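You operate a simulated robot arm through the tools that you are given. There is no shell and no other tool. Be economical: measure what you need, move in short steps, check, and stop when the job is done.

The job below is to be done with a simulated robot arm. You get a single attempt, and the scene is never put back.

Task
Measure the yarn on the black bobbin by unwinding it; stand it in the bay marked short or long.
Fine: press reset once before unwinding; knob back to free.

It is judged by the outcome, as a careful person would: the job done as asked, and still so three seconds after it is handed in. It fails if anything else is knocked over, pushed out of place, dropped, spilled or broken.

Robot
A 6-joint arm with a two-finger parallel gripper, fixed in place. Base frame: the origin is at the foot of the arm, x ahead of it, y to its left, z up; the work surface is at about z = 0. Units: m, rad, N and s.
With the tool pointing down near the work surface it reaches from about 0.14 to 0.58 m from the base axis. Its first joint turns from -1.152 to 1.152 rad. Payload 2.1 kg.
Tool frame: the origin (TCP) lies between the finger pads and is the grasp point; the fingertips stand 0.03 m ahead of it; z points along the fingers, y is the line along which they close. Largest opening 0.094 m; finger width 0.028, thickness 0.01; the body of the gripper, 0.05 by 0.096 m, starts 0.055 m behind the TCP.
Orientation is that of the tool frame in the base frame, as a unit quaternion [x, y, z, w]. With the fingers straight down and closing along the base's y, the tool's x points along the base's -x, its y along +y and its z along -z.

Tools
- The arm moves only by the tool nudge_tool. Its argument "rows" is a list of rows, each a list of 7 numbers: the turn, a rotation vector about the base's x, y, z in rad, then the shift along the base's x, y, z in m, then the opening, from 0 (shut) to 1 (fully open). In form: [[wx, wy, wz, dx, dy, dz, jaw], ...]. A call has 1 to 12 rows; each row is the pose to reach, as a shift and turn from the pose commanded when the call began. Rows are played at 5 a second. More than 0.05 m and 0.15 rad between two rows, or a gripper value outside its range, and nothing of the call is played. A pose out of reach is approached as far as the arm can. The call stops where the force on the tool passes 90 N (or 10 N more than at its start, if that is more) or the arm is blocked; 0.2 s more then pass. Each finger travels about 0.072 m/s and halts on what it meets, pressing with about 28 N; the grip force reading is that of the motor and also rises with nothing between the fingers. The clock runs only during rows and for 0.2 s after the last one: add rows that repeat a pose to give the fingers time. The reply holds the time, the measured pose of the TCP, the force on the tool along the base axes, the opening and the grip force, in the units named above and with some noise, with the torque about the TCP (base axes, N m) and any sound that the robot's microphone picked up, and new pictures: "pictures" is both (left out), scene, wrist or none.
- Cameras (640 x 400 px; columns grow to the right, rows downward): "scene" is fixed at [0.0574, -0.3662, 0.4985]; the picture's right is [0.78, -0.62, 0.00], its down [-0.27, -0.34, -0.90] and it looks along [0.56, 0.71, -0.43] (base axes); focal length 316 px, centre (320, 200). "wrist" rides on the gripper at [0.076, 0.014, -0.102] in the tool frame; the picture's right is [-0.18, 0.98, 0.00], its down [-0.75, -0.14, -0.64] and it looks along [-0.63, -0.12, 0.77] (tool axes); focal length 243 px, centre (320, 200). There is no depth. A picture from a camera that has moved, and an enlarged one, comes with that camera's place and axes in the base frame and with its lens.
- enlarge(camera, box): a new picture of the part [left, top, right, bottom] of that camera's present view, enlarged. No time passes.
- hand_in(): hands the job in; it is judged then, once.

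Go step by step. Nothing tells you positions but the pictures and the camera data: compare them with the known pose of the tool, close in by small moves and look again before you grip or let go. The budget is 120 turns and 200 pictures, counting those below and the enlarged ones. Unless the task says otherwise, let go and move clear before handing in, and close with one line.

The tools are called after "Request:" as a command line: name --pt "numbers of a row" for each row, then --argument value for the rest, lists and objects as JSON in quotes. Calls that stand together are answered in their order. nudge_tool: Moves the arm, as the interface text tells. Its arguments: {"type":"object","properties":{"rows":{"type":"array"},"pictures":{"type":"string","enum":["both","scene","wrist","none"]}},"required":["rows"]} The other tools are called the same way: enlarge (camera, box) takes an enlarged picture of a part of a camera's view; hand_in () hands the job in.

At the start:

```text
time_s: 0.0
ee_pos: [0.3291, 0.0519, 0.3805]
tool_rot: [0.0, 1.0, 0.001, 0.0]
ft_force: [-0.4, 0.2, 1.1]
ft_torque: [-0.02, 0.03, -0.02]
width: 0.0942
grip_force: 0.0
```

scene: 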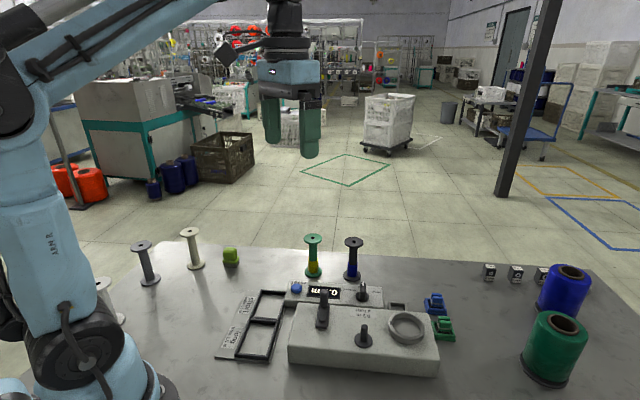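
wrist: 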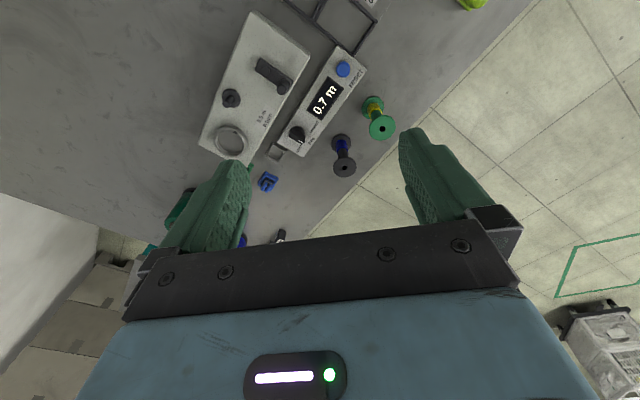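

I see a measuring device with a crank, knob, blue reset button and display, plus black and green bobbins behind it. I'll enlarge to read the labels.

Request:
enlarge --camera "scene" --box '[210, 220, 470, 382]'

Request:
enlarge --camera "wrist" --box '[190, 0, 430, 200]'

Request:
enlarge --camera "scene" --box '[80, 210, 360, 385]'

```text
2.46 times, centred on (340, 301) of scene
camera zoom: at [0.0574, -0.3662, 0.4985], right [0.78, -0.62, 0.0], down [-0.27, -0.34, -0.9], along [0.56, 0.71, -0.43], focal length 779 px, centre (271, -49)
```

zoom: 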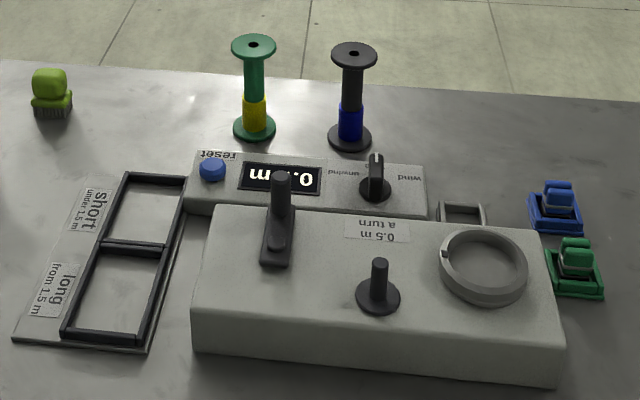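

```text
2.00 times, centred on (310, 100) of wrist
camera zoom: at [0.2535, 0.0666, 0.4823], right [0.18, 0.98, 0.0], down [0.75, -0.14, 0.64], along [0.63, -0.12, -0.77], focal length 485 px, centre (340, 400)
```

zoom: 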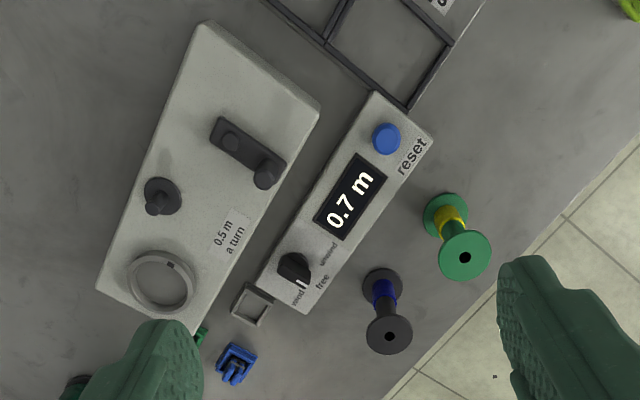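

```text
2.29 times, centred on (220, 298) of scene
camera zoom: at [0.0574, -0.3662, 0.4985], right [0.78, -0.62, 0.0], down [-0.27, -0.34, -0.9], along [0.56, 0.71, -0.43], focal length 723 px, centre (549, -23)
```

zoom: 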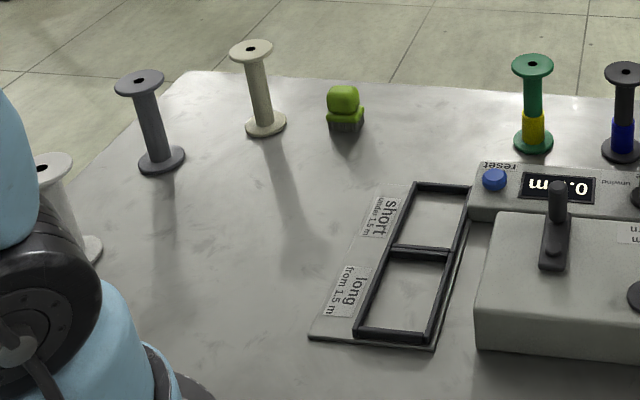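

The device is turned about 45°: reset at about (0.348, 0.086), knob at about (0.447, -0.015), spindle at about (0.356, -0.108), and the black bobbin at about (0.501, 0.068). I'll look closer at the crank and the knob.

Request:
enlarge --camera "wrist" --box '[230, 10, 330, 72]'

Request:
enlarge --camera "scene" --box '[280, 270, 440, 370]'

Request:
enlarge --camera "wrist" --box '[270, 100, 370, 180]'

```text
6.40 times, centred on (280, 41) of wrist
camera zoom: at [0.2535, 0.0666, 0.4823], right [0.18, 0.98, 0.0], down [0.75, -0.14, 0.64], along [0.63, -0.12, -0.77], focal length 1553 px, centre (576, 1218)
```

zoom: 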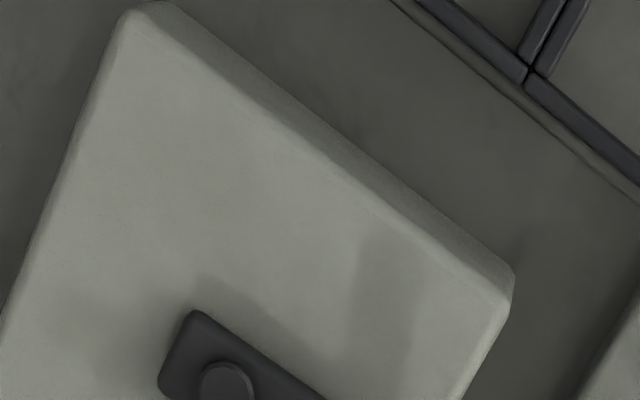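

```text
4.00 times, centred on (360, 320) of scene
camera zoom: at [0.0574, -0.3662, 0.4985], right [0.78, -0.62, 0.0], down [-0.27, -0.34, -0.9], along [0.56, 0.71, -0.43], focal length 1266 px, centre (160, -280)
```

zoom: 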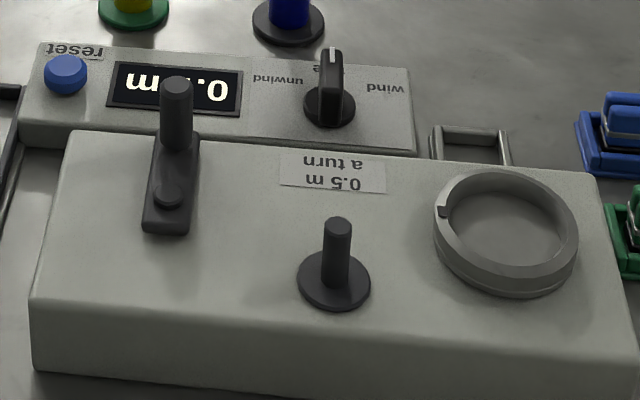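

```text
5.00 times, centred on (320, 140) of wrist
camera zoom: at [0.2535, 0.0666, 0.4823], right [0.18, 0.98, 0.0], down [0.75, -0.14, 0.64], along [0.63, -0.12, -0.77], focal length 1213 px, centre (320, 500)
```

zoom: 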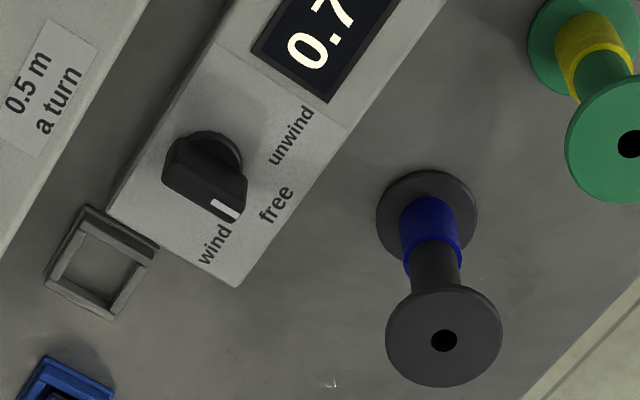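

The knob stands at free and the crank handle is at about (0.349, -0.009), with its hub at about (0.324, -0.033). First I'll close the fingers and hover above the reset button.

Request:
nudge_tool --pt "0 0 0 0.01 0.017 -0.04 0" --pt "0 0 0 0.019 0.034 -0.08 0" --pt "0 0 0 0.019 0.034 -0.12 0" --pt "0 0 0 0.019 0.034 -0.16 0" --pt "0 0 0 0.019 0.034 -0.2 0" --pt "0 0 0 0.019 0.034 -0.24 0" --pt "0 0 0 0.019 0.034 -0.27 0" --pt "0 0 0 0.019 0.034 -0.285 0"

```text
time_s: 1.8
ee_pos: [0.3463, 0.0843, 0.0966]
tool_rot: [0.0, 1.0, -0.001, 0.0]
ft_force: [0.4, 0.3, 0.4]
ft_torque: [0.0, 0.01, 0.0]
width: 0.0
grip_force: 28.0
camera wrist: at [0.2709, 0.0986, 0.1975], right [0.18, 0.98, 0.0], down [0.75, -0.14, 0.64], along [0.63, -0.12, -0.77], focal length 243 px, centre (320, 200)
```

scene: 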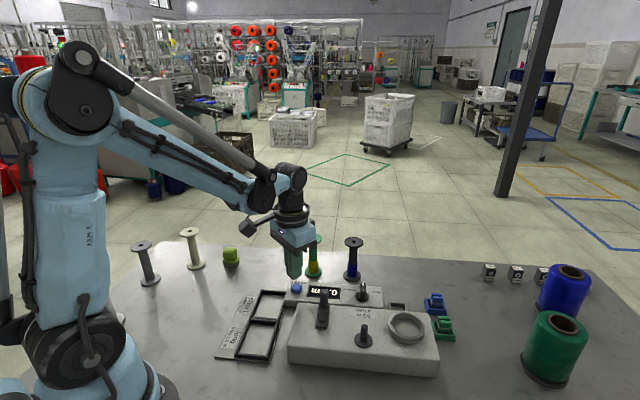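
wrist: 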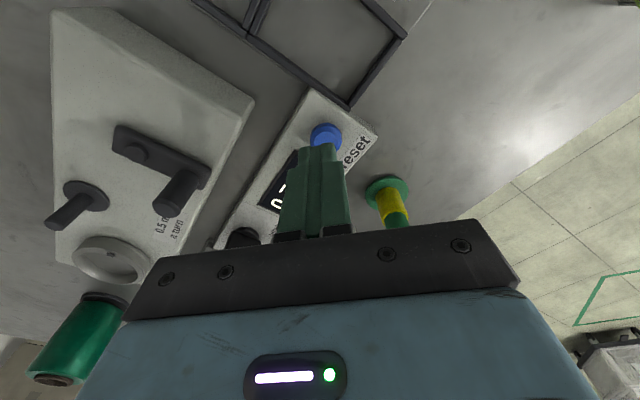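

The button appears at about (0.344, 0.088), just beside the fingertips. I'll correct slightly and press down in small steps.

Request:
nudge_tool --pt "0 0 0 -0.002 0.003 -0.01 0" --pt "0 0 0 -0.002 0.003 -0.018 0" --pt "0 0 0 -0.002 0.003 -0.022 0" --pt "0 0 0 -0.002 0.003 -0.025 0"

```text
time_s: 2.8
ee_pos: [0.3458, 0.0889, 0.071]
tool_rot: [0.0, 1.0, 0.0, 0.0]
ft_force: [0.6, -0.6, -0.2]
ft_torque: [0.0, 0.02, -0.02]
width: 0.0001
grip_force: 28.3
camera wrist: at [0.2703, 0.1032, 0.1728], right [0.18, 0.98, 0.0], down [0.75, -0.14, 0.64], along [0.63, -0.12, -0.77], focal length 243 px, centre (320, 200)
```

scene: 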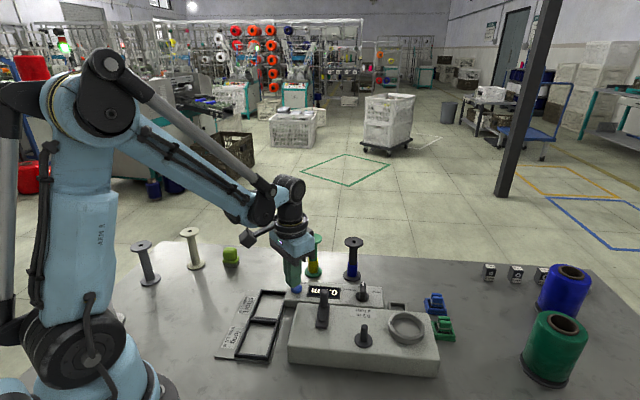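
wrist: 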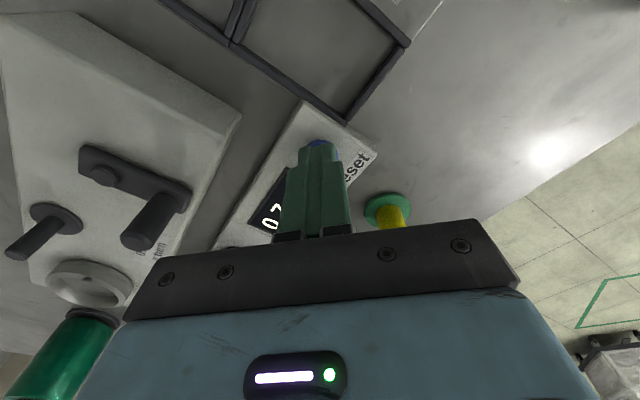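

The fingertips are right above the button. I'll press gently.

Request:
nudge_tool --pt "0 0 0 -0.002 0 -0.002 0" --pt "0 0 0 -0.002 0 -0.004 0" --pt "0 0 0 -0.002 0 -0.006 0" --pictures "wrist"

```text
time_s: 3.6
ee_pos: [0.3436, 0.0894, 0.0639]
tool_rot: [0.0, 1.0, 0.0, 0.0]
ft_force: [-0.8, -0.2, 0.2]
ft_torque: [0.01, 0.0, 0.01]
width: 0.0
grip_force: 28.0
camera wrist: at [0.2687, 0.1037, 0.1661], right [0.18, 0.98, 0.0], down [0.75, -0.14, 0.64], along [0.63, -0.12, -0.77], focal length 243 px, centre (320, 200)
```

wrist: 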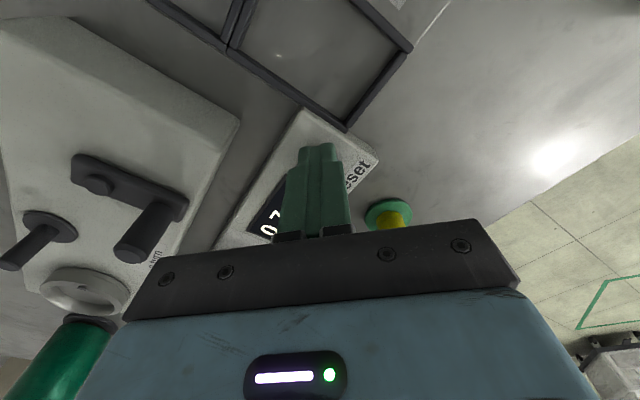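

No contact force yet at tip z of about 0.034. I'll check from the side.

Request:
enlarge --camera "scene" --box '[260, 250, 360, 312]'

```text
6.40 times, centred on (310, 281) of scene
camera zoom: at [0.0574, -0.3662, 0.4985], right [0.78, -0.62, 0.0], down [-0.27, -0.34, -0.9], along [0.56, 0.71, -0.43], focal length 2026 px, centre (384, -318)
```

zoom: 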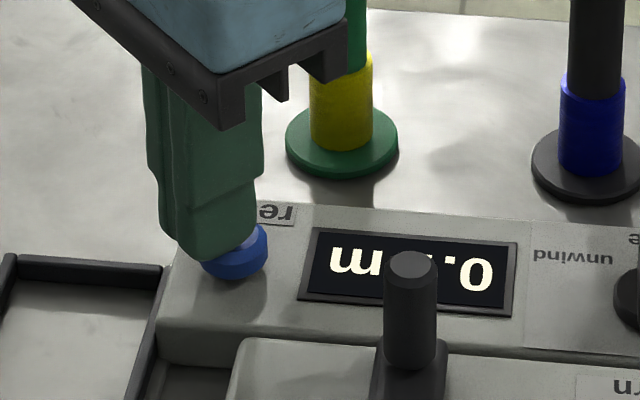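

The button is a bit lower and about 6 mm further in x than I took it to be, at about (0.350, 0.086). I'll lift, shift and press until I feel contact.

Request:
nudge_tool --pt "0 0 0 0 0 0.005 0" --pt "0 0 0 0.007 -0.003 0.005 0" --pt "0 0 0 0.007 -0.003 0 0" --pt "0 0 0 0.007 -0.003 -0.002 0" --pictures "scene"

Request:
enlarge --camera "scene" --box '[260, 250, 360, 312]'

```text
time_s: 4.6
ee_pos: [0.3517, 0.0854, 0.0633]
tool_rot: [0.0, 1.0, -0.001, 0.0]
ft_force: [0.8, -0.9, 1.5]
ft_torque: [0.02, 0.03, 0.03]
width: 0.0
grip_force: 27.7
```

scene: 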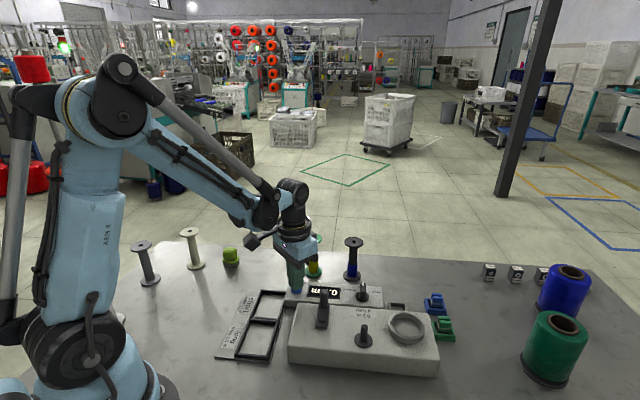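

```text
6.40 times, centred on (310, 281) of scene
camera zoom: at [0.0574, -0.3662, 0.4985], right [0.78, -0.62, 0.0], down [-0.27, -0.34, -0.9], along [0.56, 0.71, -0.43], focal length 2026 px, centre (384, -318)
```

zoom: 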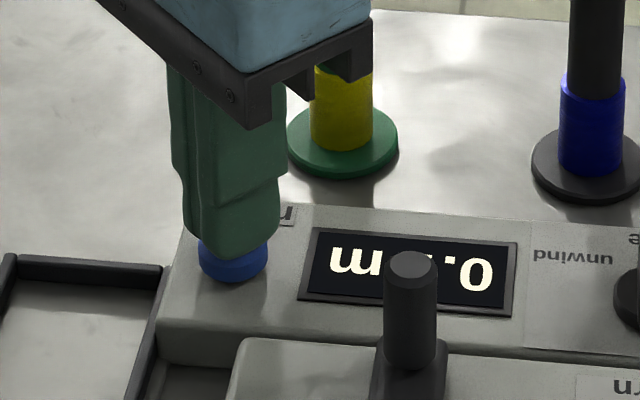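

The fingers now sit over the button, with light contact beginning. I'll press on in small steps.

Request:
nudge_tool --pt "0 0 0 -0.001 0 -0.002 0" --pt "0 0 0 -0.001 0 -0.003 0" --pt "0 0 0 -0.001 0 -0.004 0" --pt "0 0 0 -0.001 0 -0.005 0" --pictures "scene"

Request:
enlarge --camera "scene" --box '[260, 250, 360, 312]'

```text
time_s: 5.6
ee_pos: [0.3489, 0.0852, 0.0577]
tool_rot: [0.0, 1.0, 0.0, -0.001]
ft_force: [-4.3, 1.8, 10.1]
ft_torque: [0.01, 0.09, -0.01]
width: 0.0
grip_force: 27.9
heard: click
```

scene: 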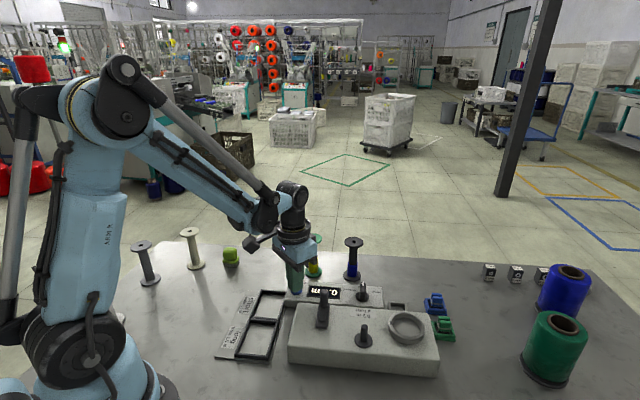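

```text
6.40 times, centred on (310, 281) of scene
camera zoom: at [0.0574, -0.3662, 0.4985], right [0.78, -0.62, 0.0], down [-0.27, -0.34, -0.9], along [0.56, 0.71, -0.43], focal length 2026 px, centre (384, -318)
```

zoom: 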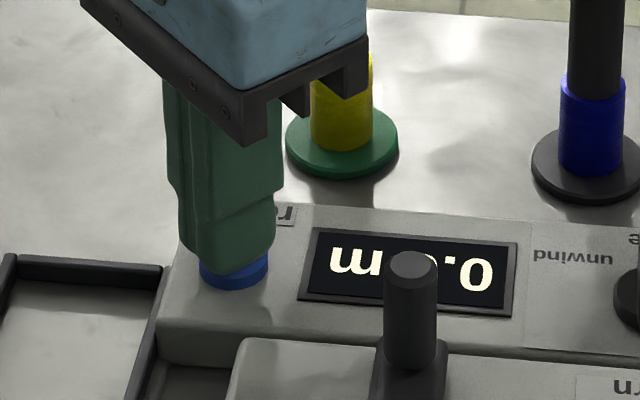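

The reset button clicked once. I'll rise, check the display, and move above the black bobbin with the jaws opening.

Request:
nudge_tool --pt "0 0 0 0 0 0.04 0" --pt "0 0 0 0 0 0.09 0" --pt "0 0 0 0.03 0 0.13 0.3" --pt "0 0 0 0.07 -0.005 0.15 0.7" --pt "0 0 0 0.11 -0.014 0.16 1" --pt "0 0 0 0.148 -0.018 0.16 1" --pt "0 0 0 0.148 -0.018 0.16 1"

Request:
enlarge --camera "scene" --box '[260, 250, 420, 350]'

```text
time_s: 7.2
ee_pos: [0.5003, 0.0682, 0.2166]
tool_rot: [0.0, 1.0, 0.0, 0.0]
ft_force: [0.1, -0.5, -0.5]
ft_torque: [-0.01, 0.0, 0.02]
width: 0.0938
grip_force: 0.0
camera wrist: at [0.4251, 0.0826, 0.3187], right [0.18, 0.98, 0.0], down [0.75, -0.14, 0.64], along [0.63, -0.12, -0.77], focal length 243 px, centre (320, 200)
```

scene: 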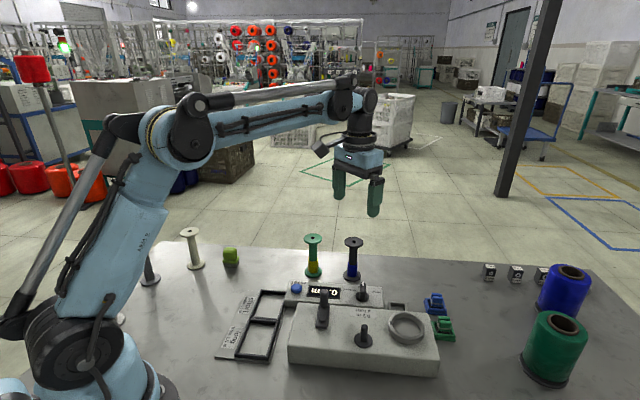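
wrist: 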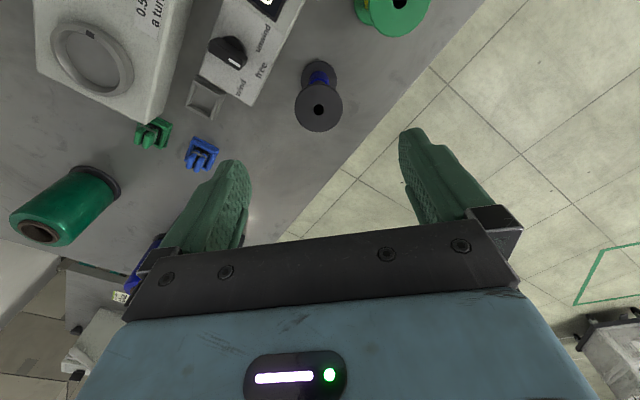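

```text
4.00 times, centred on (340, 300) of scene
camera zoom: at [0.0575, -0.3662, 0.4985], right [0.78, -0.62, 0.0], down [-0.27, -0.34, -0.9], along [0.56, 0.71, -0.43], focal length 1266 px, centre (240, -200)
```

zoom: 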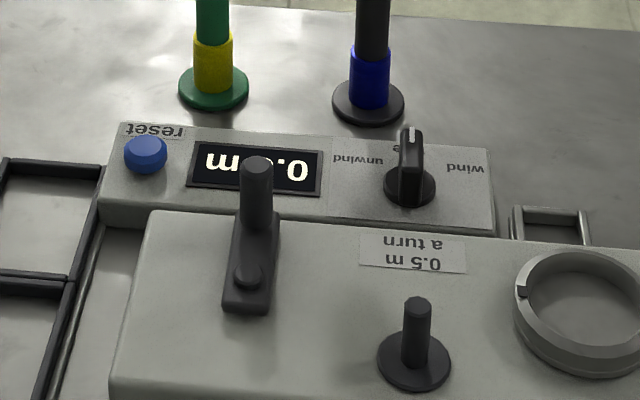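

The display's digit looks reset, though the handle partly hides it. The bobbin is at about (0.499, 0.067), so I'll descend around it.

Request:
nudge_tool --pt "0 0 0 -0.001 -0.001 -0.04 1" --pt "0 0 0 -0.001 -0.001 -0.08 1" --pt "0 0 0 -0.001 -0.001 -0.1 1"

Request:
enlarge --camera "scene" --box '[290, 190, 410, 290]'

```text
time_s: 8.0
ee_pos: [0.4985, 0.067, 0.1167]
tool_rot: [0.0, 1.0, 0.0, 0.0]
ft_force: [0.0, 0.7, 0.6]
ft_torque: [0.03, -0.01, 0.02]
width: 0.0939
grip_force: 0.0
camera wrist: at [0.4226, 0.0811, 0.2192], right [0.18, 0.98, 0.0], down [0.75, -0.14, 0.64], along [0.63, -0.12, -0.77], focal length 243 px, centre (320, 200)
```

scene: 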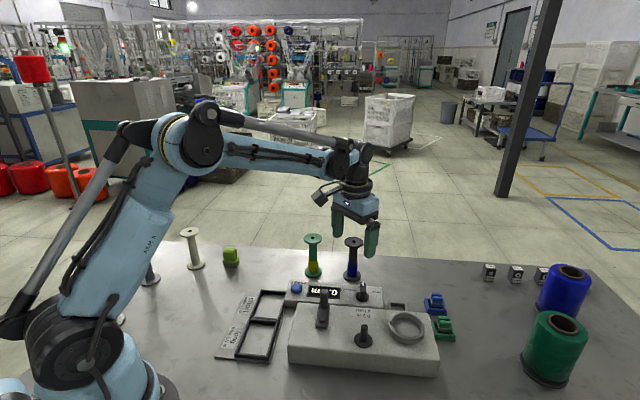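
wrist: 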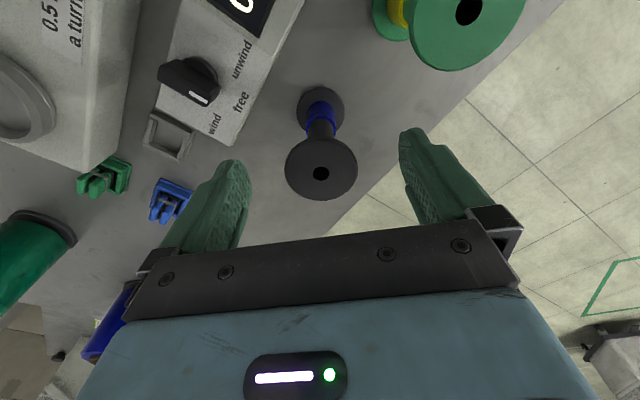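

```text
4.00 times, centred on (350, 240) of scene
camera zoom: at [0.0574, -0.3662, 0.4985], right [0.78, -0.62, 0.0], down [-0.27, -0.34, -0.9], along [0.56, 0.71, -0.43], focal length 1266 px, centre (200, 40)
```

zoom: 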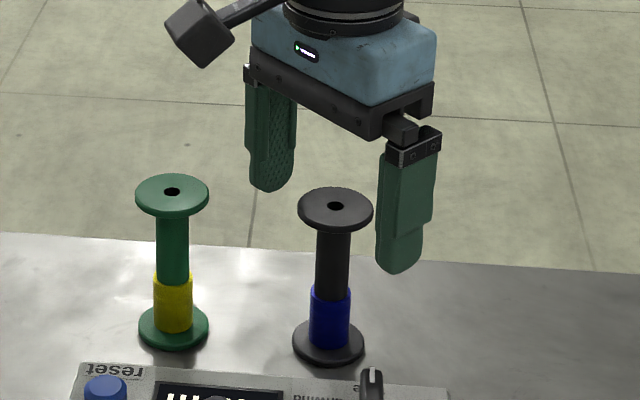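

The bobbin is centred between the fingers to within about 3 mm. I'll descend to the top flange and close.

Request:
nudge_tool --pt "0 0 0 0.003 0 -0.015 1" --pt "0 0 0 0.003 0 -0.03 1" --pt "0 0 0 0.003 0 -0.03 0.7" --pt "0 0 0 0.003 0 -0.03 0.55" --pt "0 0 0 0.003 0 -0.03 0.3" --pt "0 0 0 0.003 0 -0.03 0.3" --pt "0 0 0 0.003 0 -0.03 0.3"

Request:
enlarge --camera "scene" --box '[290, 190, 410, 290]'

```text
time_s: 9.6
ee_pos: [0.5011, 0.0679, 0.0881]
tool_rot: [0.0, 1.0, 0.0, 0.0]
ft_force: [-0.3, 0.6, -0.2]
ft_torque: [-0.01, -0.01, -0.05]
width: 0.0426
grip_force: 27.6
camera wrist: at [0.4253, 0.0821, 0.1895], right [0.18, 0.98, 0.0], down [0.75, -0.14, 0.64], along [0.63, -0.12, -0.77], focal length 243 px, centre (320, 200)
```

scene: 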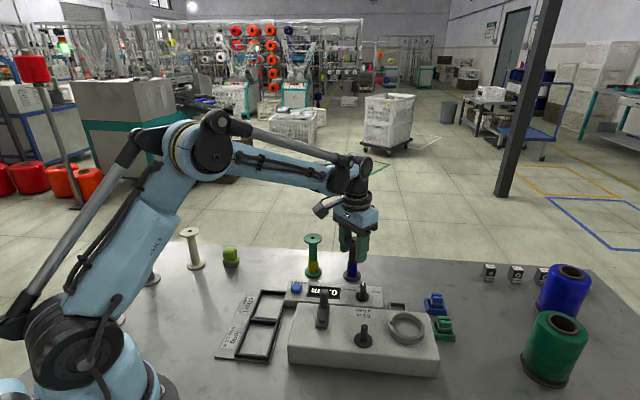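
wrist: 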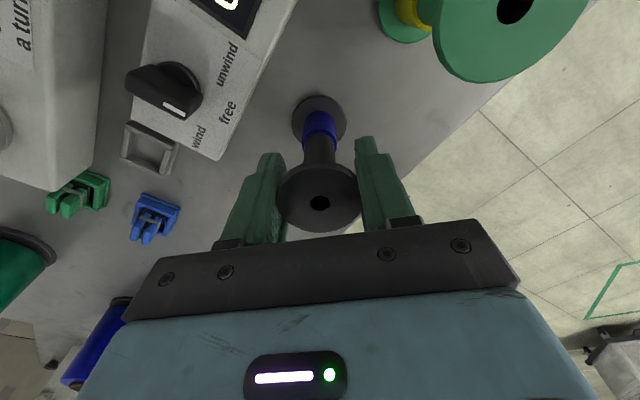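

```text
4.00 times, centred on (350, 240) of scene
camera zoom: at [0.0574, -0.3662, 0.4985], right [0.78, -0.62, 0.0], down [-0.27, -0.34, -0.9], along [0.56, 0.71, -0.43], focal length 1266 px, centre (200, 40)
```

zoom: 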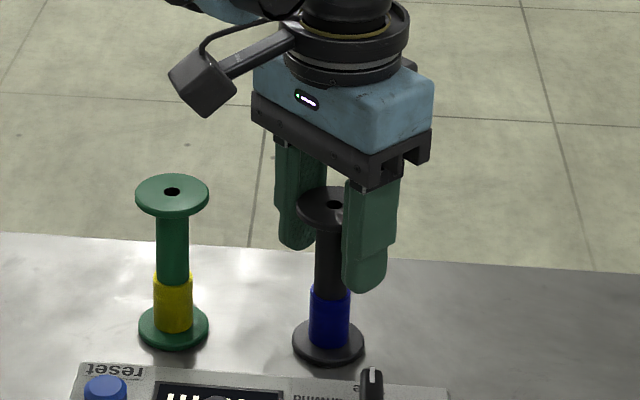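

Gripped at 42.6 mm. I'll lift and carry it over toward the spindle.

Request:
nudge_tool --pt "0 0 0 0 0 0.03 0.3" --pt "0 0 0 0 0 0.075 0.3" --pt "0 0 0 0 0 0.12 0.3" --pt "0 0 0 -0.025 -0.03 0.13 0.3" --pt "0 0 0 -0.05 -0.06 0.13 0.3" --pt "0 0 0 -0.075 -0.09 0.13 0.3" --pt "0 0 0 -0.1 -0.12 0.13 0.3" --pt "0 0 0 -0.125 -0.15 0.13 0.3" --pt "0 0 0 -0.145 -0.176 0.13 0.3"

Request:
enlarge --camera "scene" --box '[280, 220, 440, 340]'

```text
time_s: 11.6
ee_pos: [0.3555, -0.1082, 0.2171]
tool_rot: [0.0, 1.0, 0.0, 0.0]
ft_force: [-0.1, 0.0, -1.2]
ft_torque: [-0.03, 0.01, 0.02]
width: 0.0427
grip_force: 28.0
camera wrist: at [0.2797, -0.0938, 0.3186], right [0.18, 0.98, 0.0], down [0.75, -0.14, 0.64], along [0.63, -0.12, -0.77], focal length 243 px, centre (320, 200)
```

scene: 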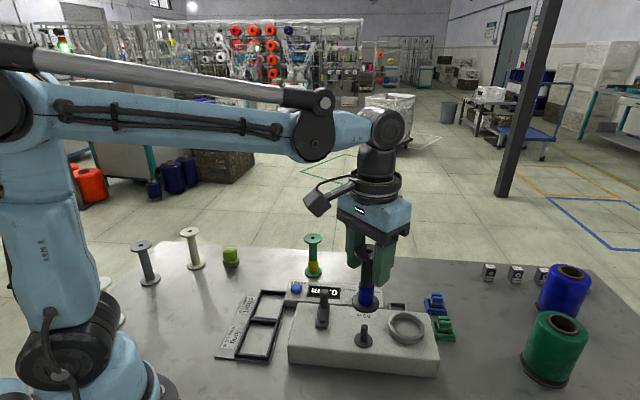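
wrist: 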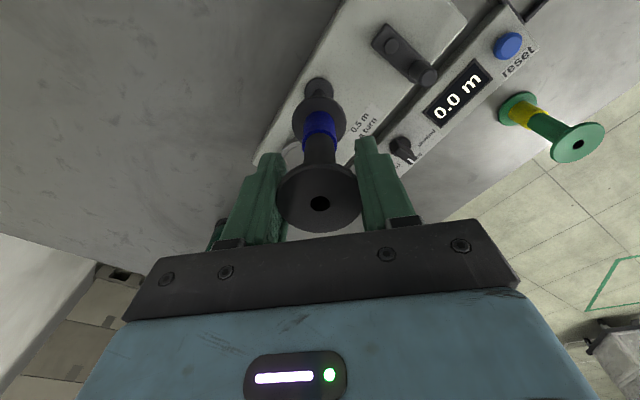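

```text
3.33 times, centred on (360, 280) of scene
camera zoom: at [0.0575, -0.3662, 0.4985], right [0.78, -0.62, 0.0], down [-0.27, -0.34, -0.9], along [0.56, 0.71, -0.43], focal length 1055 px, centre (187, -67)
```

zoom: 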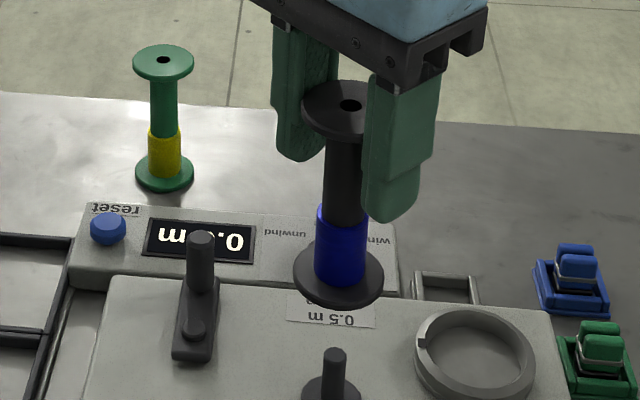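

The display reads 0.0 m. I'll refine the spindle location under the held bobbin.

Request:
enlarge --camera "wrist" --box '[270, 50, 370, 150]'

Request:
enlarge --camera "scene" --box '[330, 280, 400, 360]'

```text
4.00 times, centred on (320, 100) of wrist
camera zoom: at [0.2797, -0.0938, 0.3186], right [0.18, 0.98, 0.0], down [0.75, -0.14, 0.64], along [0.63, -0.12, -0.77], focal length 970 px, centre (320, 600)
```

zoom: 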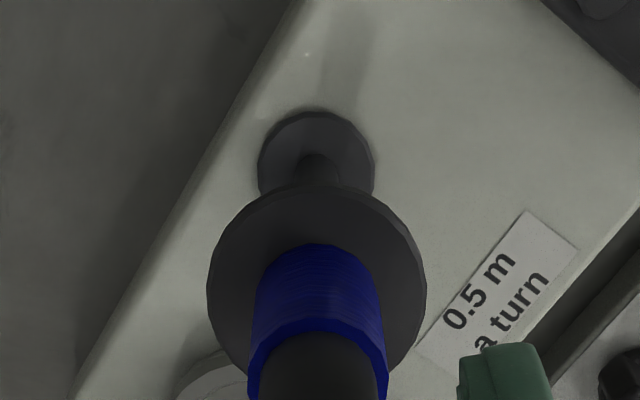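

```text
5.00 times, centred on (365, 320) of scene
camera zoom: at [0.0575, -0.3662, 0.4985], right [0.78, -0.62, 0.0], down [-0.27, -0.34, -0.9], along [0.56, 0.71, -0.43], focal length 1582 px, centre (95, -400)
```

zoom: 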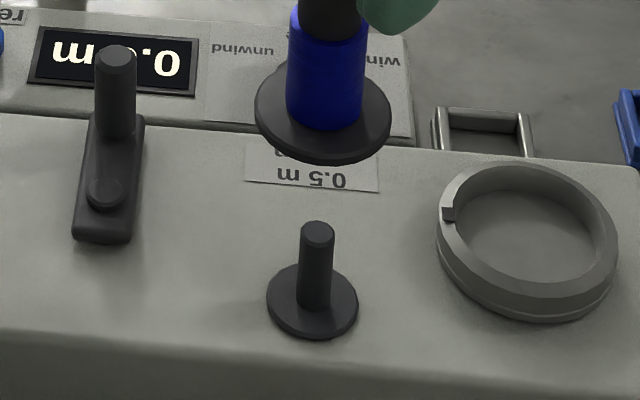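

The spindle is within about 2 mm of the bobbin axis. I'll adjust slightly and lower the bobbin to just above the pin.

Request:
nudge_tool --pt "0 0 0 0.0005 -0.0008 -0.02 0.3" --pt "0 0 0 0.0005 -0.0008 -0.042 0.3" --pt "0 0 0 0.0005 -0.0008 -0.042 0.3" --pictures "none"

Request:
enlarge --camera "wrist" --box '[270, 50, 370, 150]'

Request:
enlarge --camera "scene" --box '[330, 280, 400, 360]'

```text
time_s: 12.4
ee_pos: [0.3516, -0.1079, 0.1736]
tool_rot: [0.0, 1.0, 0.0, 0.0]
ft_force: [-0.4, -0.5, 0.4]
ft_torque: [-0.03, -0.02, -0.04]
width: 0.0428
grip_force: 27.6
```

```text
4.00 times, centred on (320, 100) of wrist
camera zoom: at [0.2777, -0.0939, 0.2768], right [0.18, 0.98, 0.0], down [0.75, -0.14, 0.64], along [0.63, -0.12, -0.77], focal length 970 px, centre (320, 600)
```

zoom: 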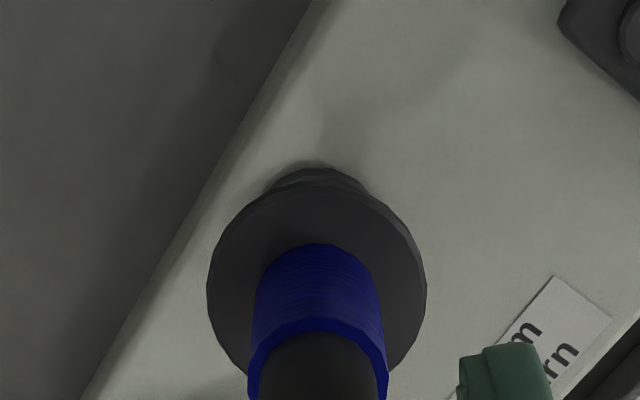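

```text
5.00 times, centred on (365, 320) of scene
camera zoom: at [0.0574, -0.3662, 0.4985], right [0.78, -0.62, 0.0], down [-0.27, -0.34, -0.9], along [0.56, 0.71, -0.43], focal length 1582 px, centre (95, -400)
```

zoom: 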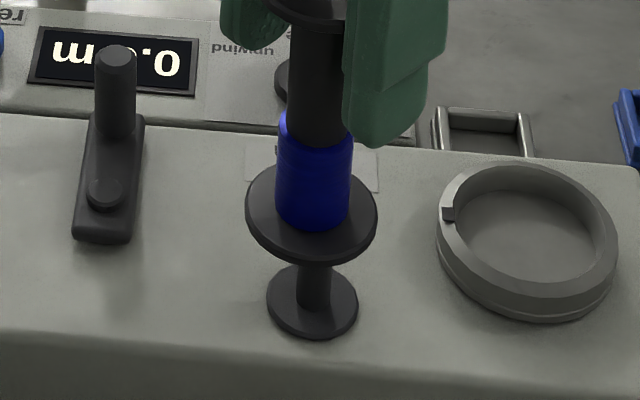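

The scene view shows the bobbin about 3 mm short in x. I'll correct that and look again.

Request:
nudge_tool --pt "0 0 0 0.0035 -0.0006 0 0.3" --pt "0 0 0 0.0035 -0.0006 0 0.3" --pt "0 0 0 0.0035 -0.0006 0 0.3" --pictures "none"

Request:
enlarge --camera "wrist" --box '[270, 50, 370, 150]'

Request:
enlarge --camera "scene" --box '[330, 280, 400, 360]'

```text
time_s: 13.2
ee_pos: [0.3578, -0.1085, 0.176]
tool_rot: [0.0, 1.0, 0.0, 0.0]
ft_force: [-0.2, 0.5, -0.5]
ft_torque: [0.01, 0.0, 0.0]
width: 0.0429
grip_force: 27.7
```

```text
4.00 times, centred on (320, 100) of wrist
camera zoom: at [0.282, -0.0947, 0.2777], right [0.18, 0.98, 0.0], down [0.75, -0.14, 0.64], along [0.63, -0.12, -0.77], focal length 970 px, centre (320, 600)
```

zoom: 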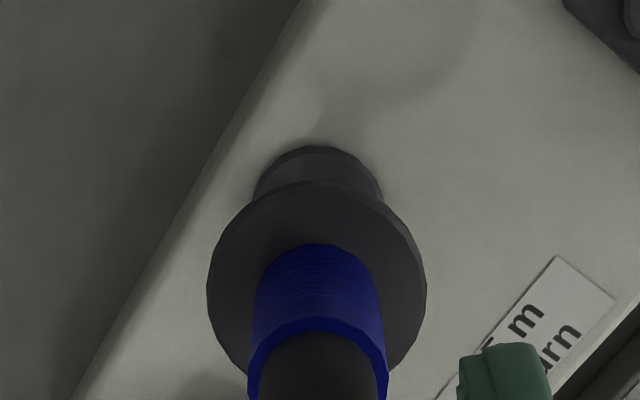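

```text
5.00 times, centred on (365, 320) of scene
camera zoom: at [0.0574, -0.3662, 0.4985], right [0.78, -0.62, 0.0], down [-0.27, -0.34, -0.9], along [0.56, 0.71, -0.43], focal length 1582 px, centre (95, -400)
```

zoom: 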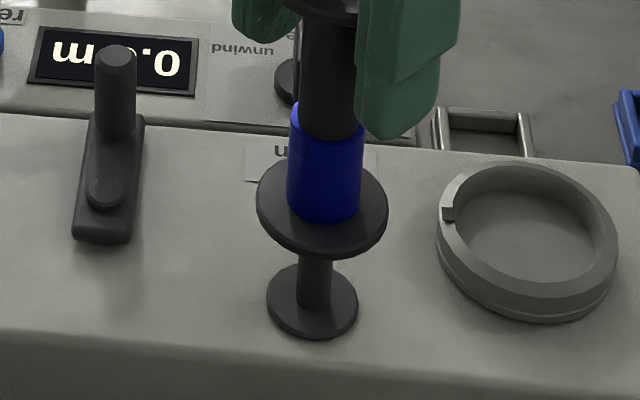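

Aligned in both views now. I'll lower it onto the pin slowly, watching the force.

Request:
nudge_tool --pt "0 0 0 0 0 -0.006 0.3" --pt "0 0 0 0 0 -0.012 0.3" --pt "0 0 0 0 0 -0.018 0.3" --pt "0 0 0 0 0 -0.018 0.3" --pictures "none"

Request:
enlarge --camera "scene" --box '[330, 260, 400, 340]'

```text
time_s: 14.2
ee_pos: [0.3599, -0.1108, 0.1571]
tool_rot: [0.0, 1.0, 0.0, 0.001]
ft_force: [1.5, -0.4, 21.6]
ft_torque: [-0.02, -0.09, -0.04]
width: 0.0434
grip_force: 28.0
```

```text
5.00 times, centred on (365, 300) of scene
camera zoom: at [0.0574, -0.3662, 0.4985], right [0.78, -0.62, 0.0], down [-0.27, -0.34, -0.9], along [0.56, 0.71, -0.43], focal length 1582 px, centre (95, -300)
```

zoom: 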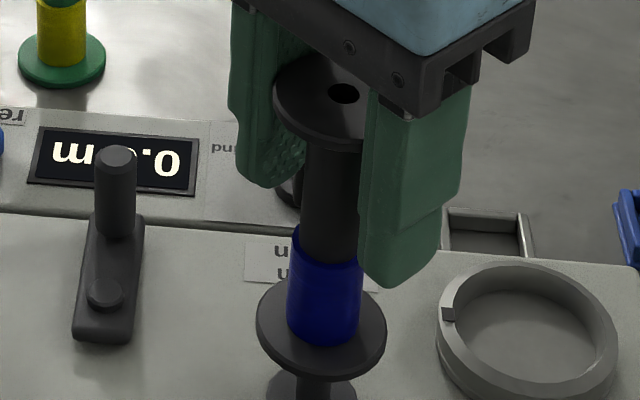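

It met the pin top (21 N) without entering the hole. I'll back off a little and look again.

Request:
nudge_tool --pt "0 0 0 0 0 0.012 0.3" --pt "0 0 0 0 0 0.022 0.3" --pt "0 0 0 0 0 0.022 0.3" --pt "0 0 0 0 0 0.022 0.3" --pictures "none"

Request:
enlarge --camera "scene" --box '[325, 240, 405, 350]'

Request:
enlarge --camera "wrist" --box '[260, 60, 380, 240]'

```text
time_s: 15.2
ee_pos: [0.3577, -0.1096, 0.18]
tool_rot: [0.0, 1.0, 0.0, 0.0]
ft_force: [-0.3, -0.3, 0.5]
ft_torque: [0.0, 0.0, 0.0]
width: 0.0432
grip_force: 27.8
```

```text
3.64 times, centred on (365, 295) of scene
camera zoom: at [0.0574, -0.3662, 0.4985], right [0.78, -0.62, 0.0], down [-0.27, -0.34, -0.9], along [0.56, 0.71, -0.43], focal length 1151 px, centre (156, -146)
```

zoom: 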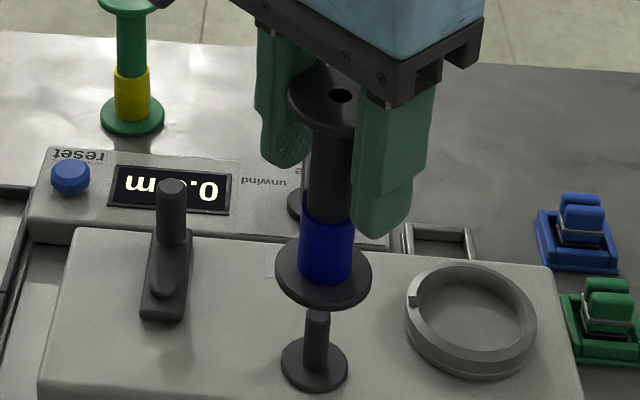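

```text
2.22 times, centred on (320, 150) of wrist
camera zoom: at [0.2836, -0.0957, 0.2822], right [0.18, 0.98, 0.0], down [0.75, -0.14, 0.64], along [0.63, -0.12, -0.77], focal length 539 px, centre (320, 311)
```

zoom: 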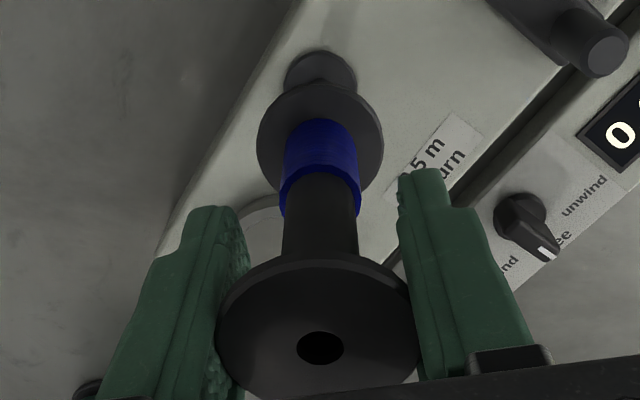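

The bobbin slid up in the grip a bit. I'll compare hole and pin sizes, and look at the ring more closely as a possible seat.

Request:
enlarge --camera "scene" --box '[350, 310, 380, 345]'

Request:
enlarge --camera "scene" --box '[300, 225, 330, 260]'

Request:
enlarge --camera "scene" --box '[380, 300, 432, 352]'

```text
11.43 times, centred on (365, 328) of scene
camera zoom: at [0.0574, -0.3662, 0.4985], right [0.78, -0.62, 0.0], down [-0.27, -0.34, -0.9], along [0.56, 0.71, -0.43], focal length 3617 px, centre (-194, -1257)
```

zoom: 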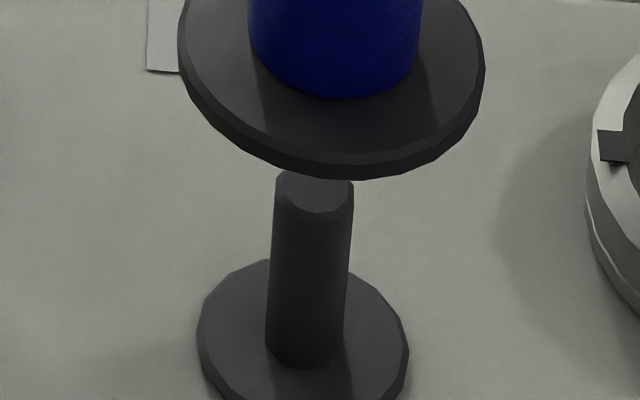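

```text
11.43 times, centred on (315, 242) of scene
camera zoom: at [0.0574, -0.3662, 0.4985], right [0.78, -0.62, 0.0], down [-0.27, -0.34, -0.9], along [0.56, 0.71, -0.43], focal length 3617 px, centre (377, -286)
```

zoom: 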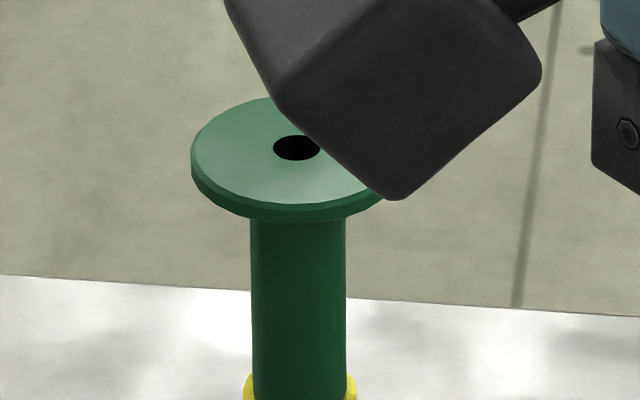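

```text
7.69 times, centred on (406, 326) of scene
camera zoom: at [0.0574, -0.3662, 0.4985], right [0.78, -0.62, 0.0], down [-0.27, -0.34, -0.9], along [0.56, 0.71, -0.43], focal length 2435 px, centre (-342, -769)
```

zoom: 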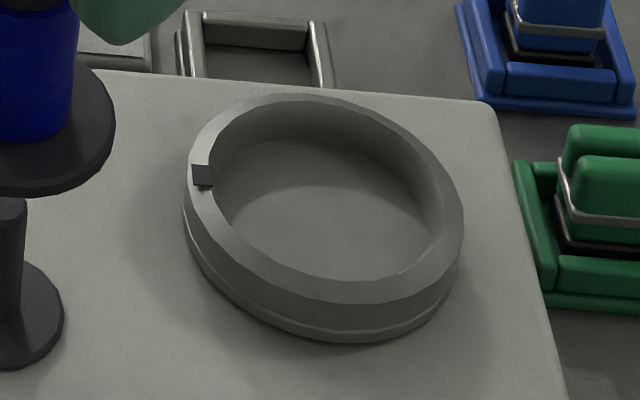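

The pin (about 11.4 mm) is wider than the bobbin's hole (about 9.7 mm) and stands off the crank line, so it looks like a yarn guide. The ring cup (inner about 50 mm, at about (0.4255, -0.140)) lies on the crank's line and fits the 43 mm flange, so I'll carry the bobbin there.

Request:
nudge_tool --pt "0 0 0 0 0 0.02 0.3" --pt "0 0 0 0.034 -0.015 0.02 0.3" --pt "0 0 0 0.068 -0.031 0.02 0.3" --pt "0 0 0 0.068 -0.031 0.005 0.3" --pt "0 0 0 0.068 -0.031 0.005 0.3"

Request:
enlarge --camera "scene" --box '[360, 250, 460, 350]'

Request:
enlarge --camera "wrist" --box '[260, 50, 380, 150]'

```text
time_s: 16.4
ee_pos: [0.4256, -0.1396, 0.1849]
tool_rot: [0.0, 1.0, 0.0, 0.0]
ft_force: [0.1, 0.5, -1.0]
ft_torque: [-0.01, 0.01, 0.04]
width: 0.0432
grip_force: 28.2
camera wrist: at [0.3506, -0.1241, 0.2869], right [0.18, 0.98, 0.0], down [0.75, -0.14, 0.64], along [0.63, -0.12, -0.77], focal length 243 px, centre (320, 200)
```

scene: 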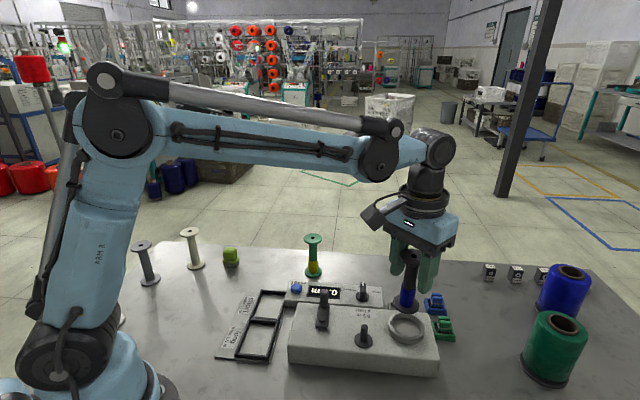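
wrist: 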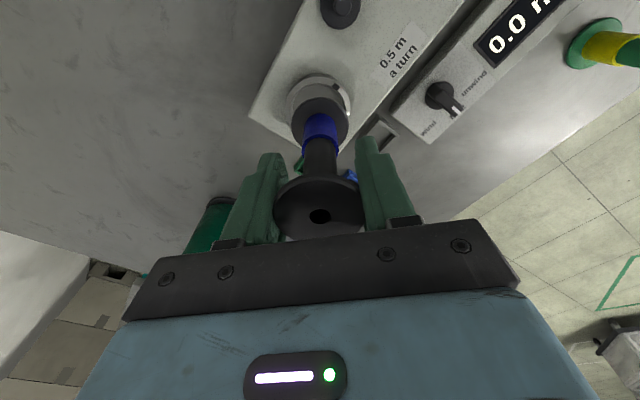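

```text
4.00 times, centred on (410, 300) of scene
camera zoom: at [0.0574, -0.3662, 0.4985], right [0.78, -0.62, 0.0], down [-0.27, -0.34, -0.9], along [0.56, 0.71, -0.43], focal length 1266 px, centre (-40, -200)
```

zoom: 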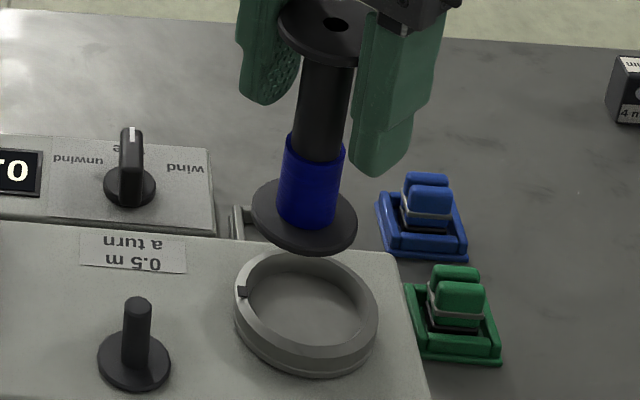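

```text
4.00 times, centred on (320, 100) of wrist
camera zoom: at [0.3506, -0.1241, 0.2869], right [0.18, 0.98, 0.0], down [0.75, -0.14, 0.64], along [0.63, -0.12, -0.77], focal length 970 px, centre (320, 600)
```

zoom: 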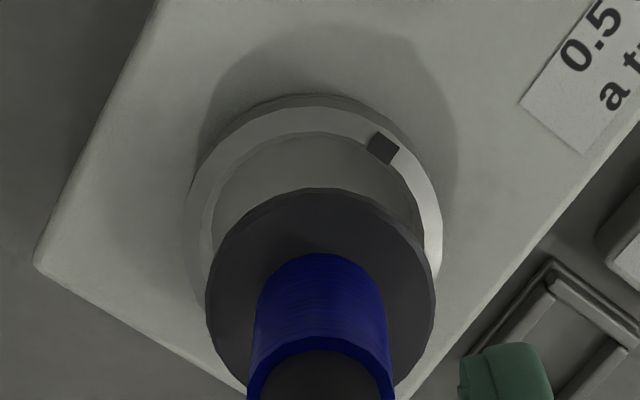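

The bobbin shifted about 6 mm in the grip, so its base sits at about (0.420, -0.138). I'll correct toward the cup centre and lower to just above the ring.

Request:
nudge_tool --pt "0 0 0 0.006 -0.003 0 0.3" --pt "0 0 0 0.0065 -0.003 -0.02 0.3" --pt "0 0 0 0.0065 -0.003 -0.035 0.3" --pt "0 0 0 0.0065 -0.003 -0.035 0.3" --pictures "none"

Request:
enlarge --camera "scene" --box '[360, 250, 460, 350]'

Request:
enlarge --camera "wrist" --box '[260, 50, 380, 150]'

```text
time_s: 17.4
ee_pos: [0.4344, -0.1438, 0.1507]
tool_rot: [0.001, 1.0, 0.0, 0.0]
ft_force: [0.0, -0.8, -1.0]
ft_torque: [-0.01, -0.03, -0.04]
width: 0.0431
grip_force: 28.3
```

```text
4.00 times, centred on (410, 300) of scene
camera zoom: at [0.0574, -0.3662, 0.4985], right [0.78, -0.62, 0.0], down [-0.27, -0.34, -0.9], along [0.56, 0.71, -0.43], focal length 1266 px, centre (-40, -200)
```

zoom: 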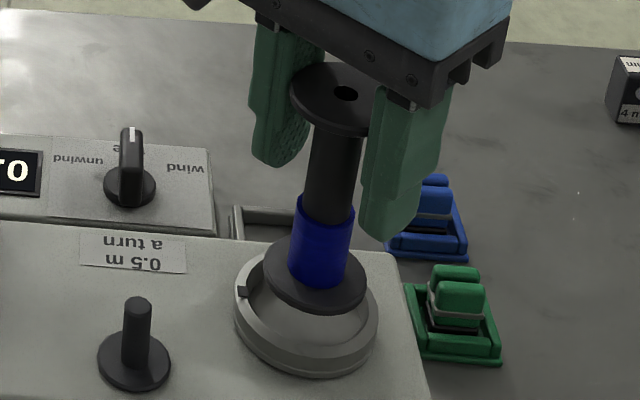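

```text
4.00 times, centred on (320, 100) of wrist
camera zoom: at [0.3588, -0.1283, 0.252], right [0.18, 0.98, 0.0], down [0.75, -0.14, 0.64], along [0.63, -0.12, -0.77], focal length 970 px, centre (320, 600)
```

zoom: 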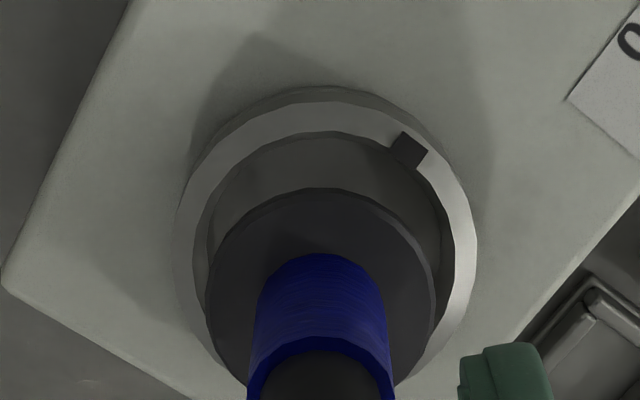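

Nearly centred; a 1–2 mm fix, then I'll lower into the cup.

Request:
nudge_tool --pt "0 0 0 -0.0012 0.0013 0 0.3" --pt "0 0 0 -0.0012 0.0013 -0.008 0.3" --pt "0 0 0 -0.0012 0.0013 -0.016 0.3" --pt "0 0 0 -0.0012 0.0013 -0.02 0.3" --pt "0 0 0 -0.0012 0.0013 -0.02 0.3" --pictures "none"

Request:
enlarge --camera "scene" --box '[360, 250, 460, 350]'

Request:
enlarge --camera "wrist" --box '[260, 50, 380, 150]'

```text
time_s: 18.6
ee_pos: [0.4327, -0.1429, 0.1297]
tool_rot: [-0.001, 1.0, 0.0, -0.001]
ft_force: [-0.7, 1.1, 5.6]
ft_torque: [-0.04, -0.06, 0.01]
width: 0.0429
grip_force: 28.4
```

```text
4.00 times, centred on (410, 300) of scene
camera zoom: at [0.0574, -0.3662, 0.4985], right [0.78, -0.62, 0.0], down [-0.27, -0.34, -0.9], along [0.56, 0.71, -0.43], focal length 1266 px, centre (-40, -200)
```

zoom: 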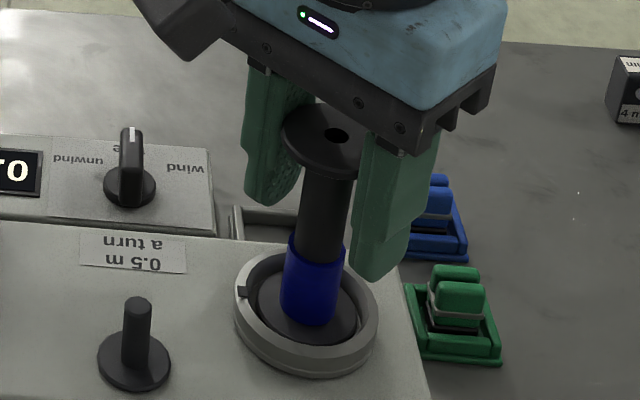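

```text
4.00 times, centred on (320, 100) of wrist
camera zoom: at [0.3575, -0.1279, 0.2308], right [0.18, 0.98, 0.0], down [0.75, -0.14, 0.64], along [0.63, -0.12, -0.77], focal length 970 px, centre (320, 600)
```

zoom: 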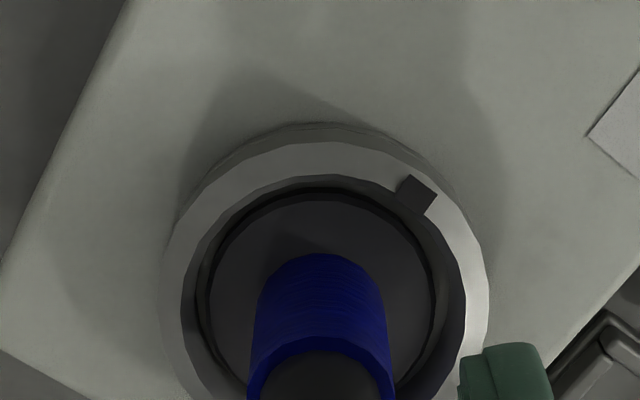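

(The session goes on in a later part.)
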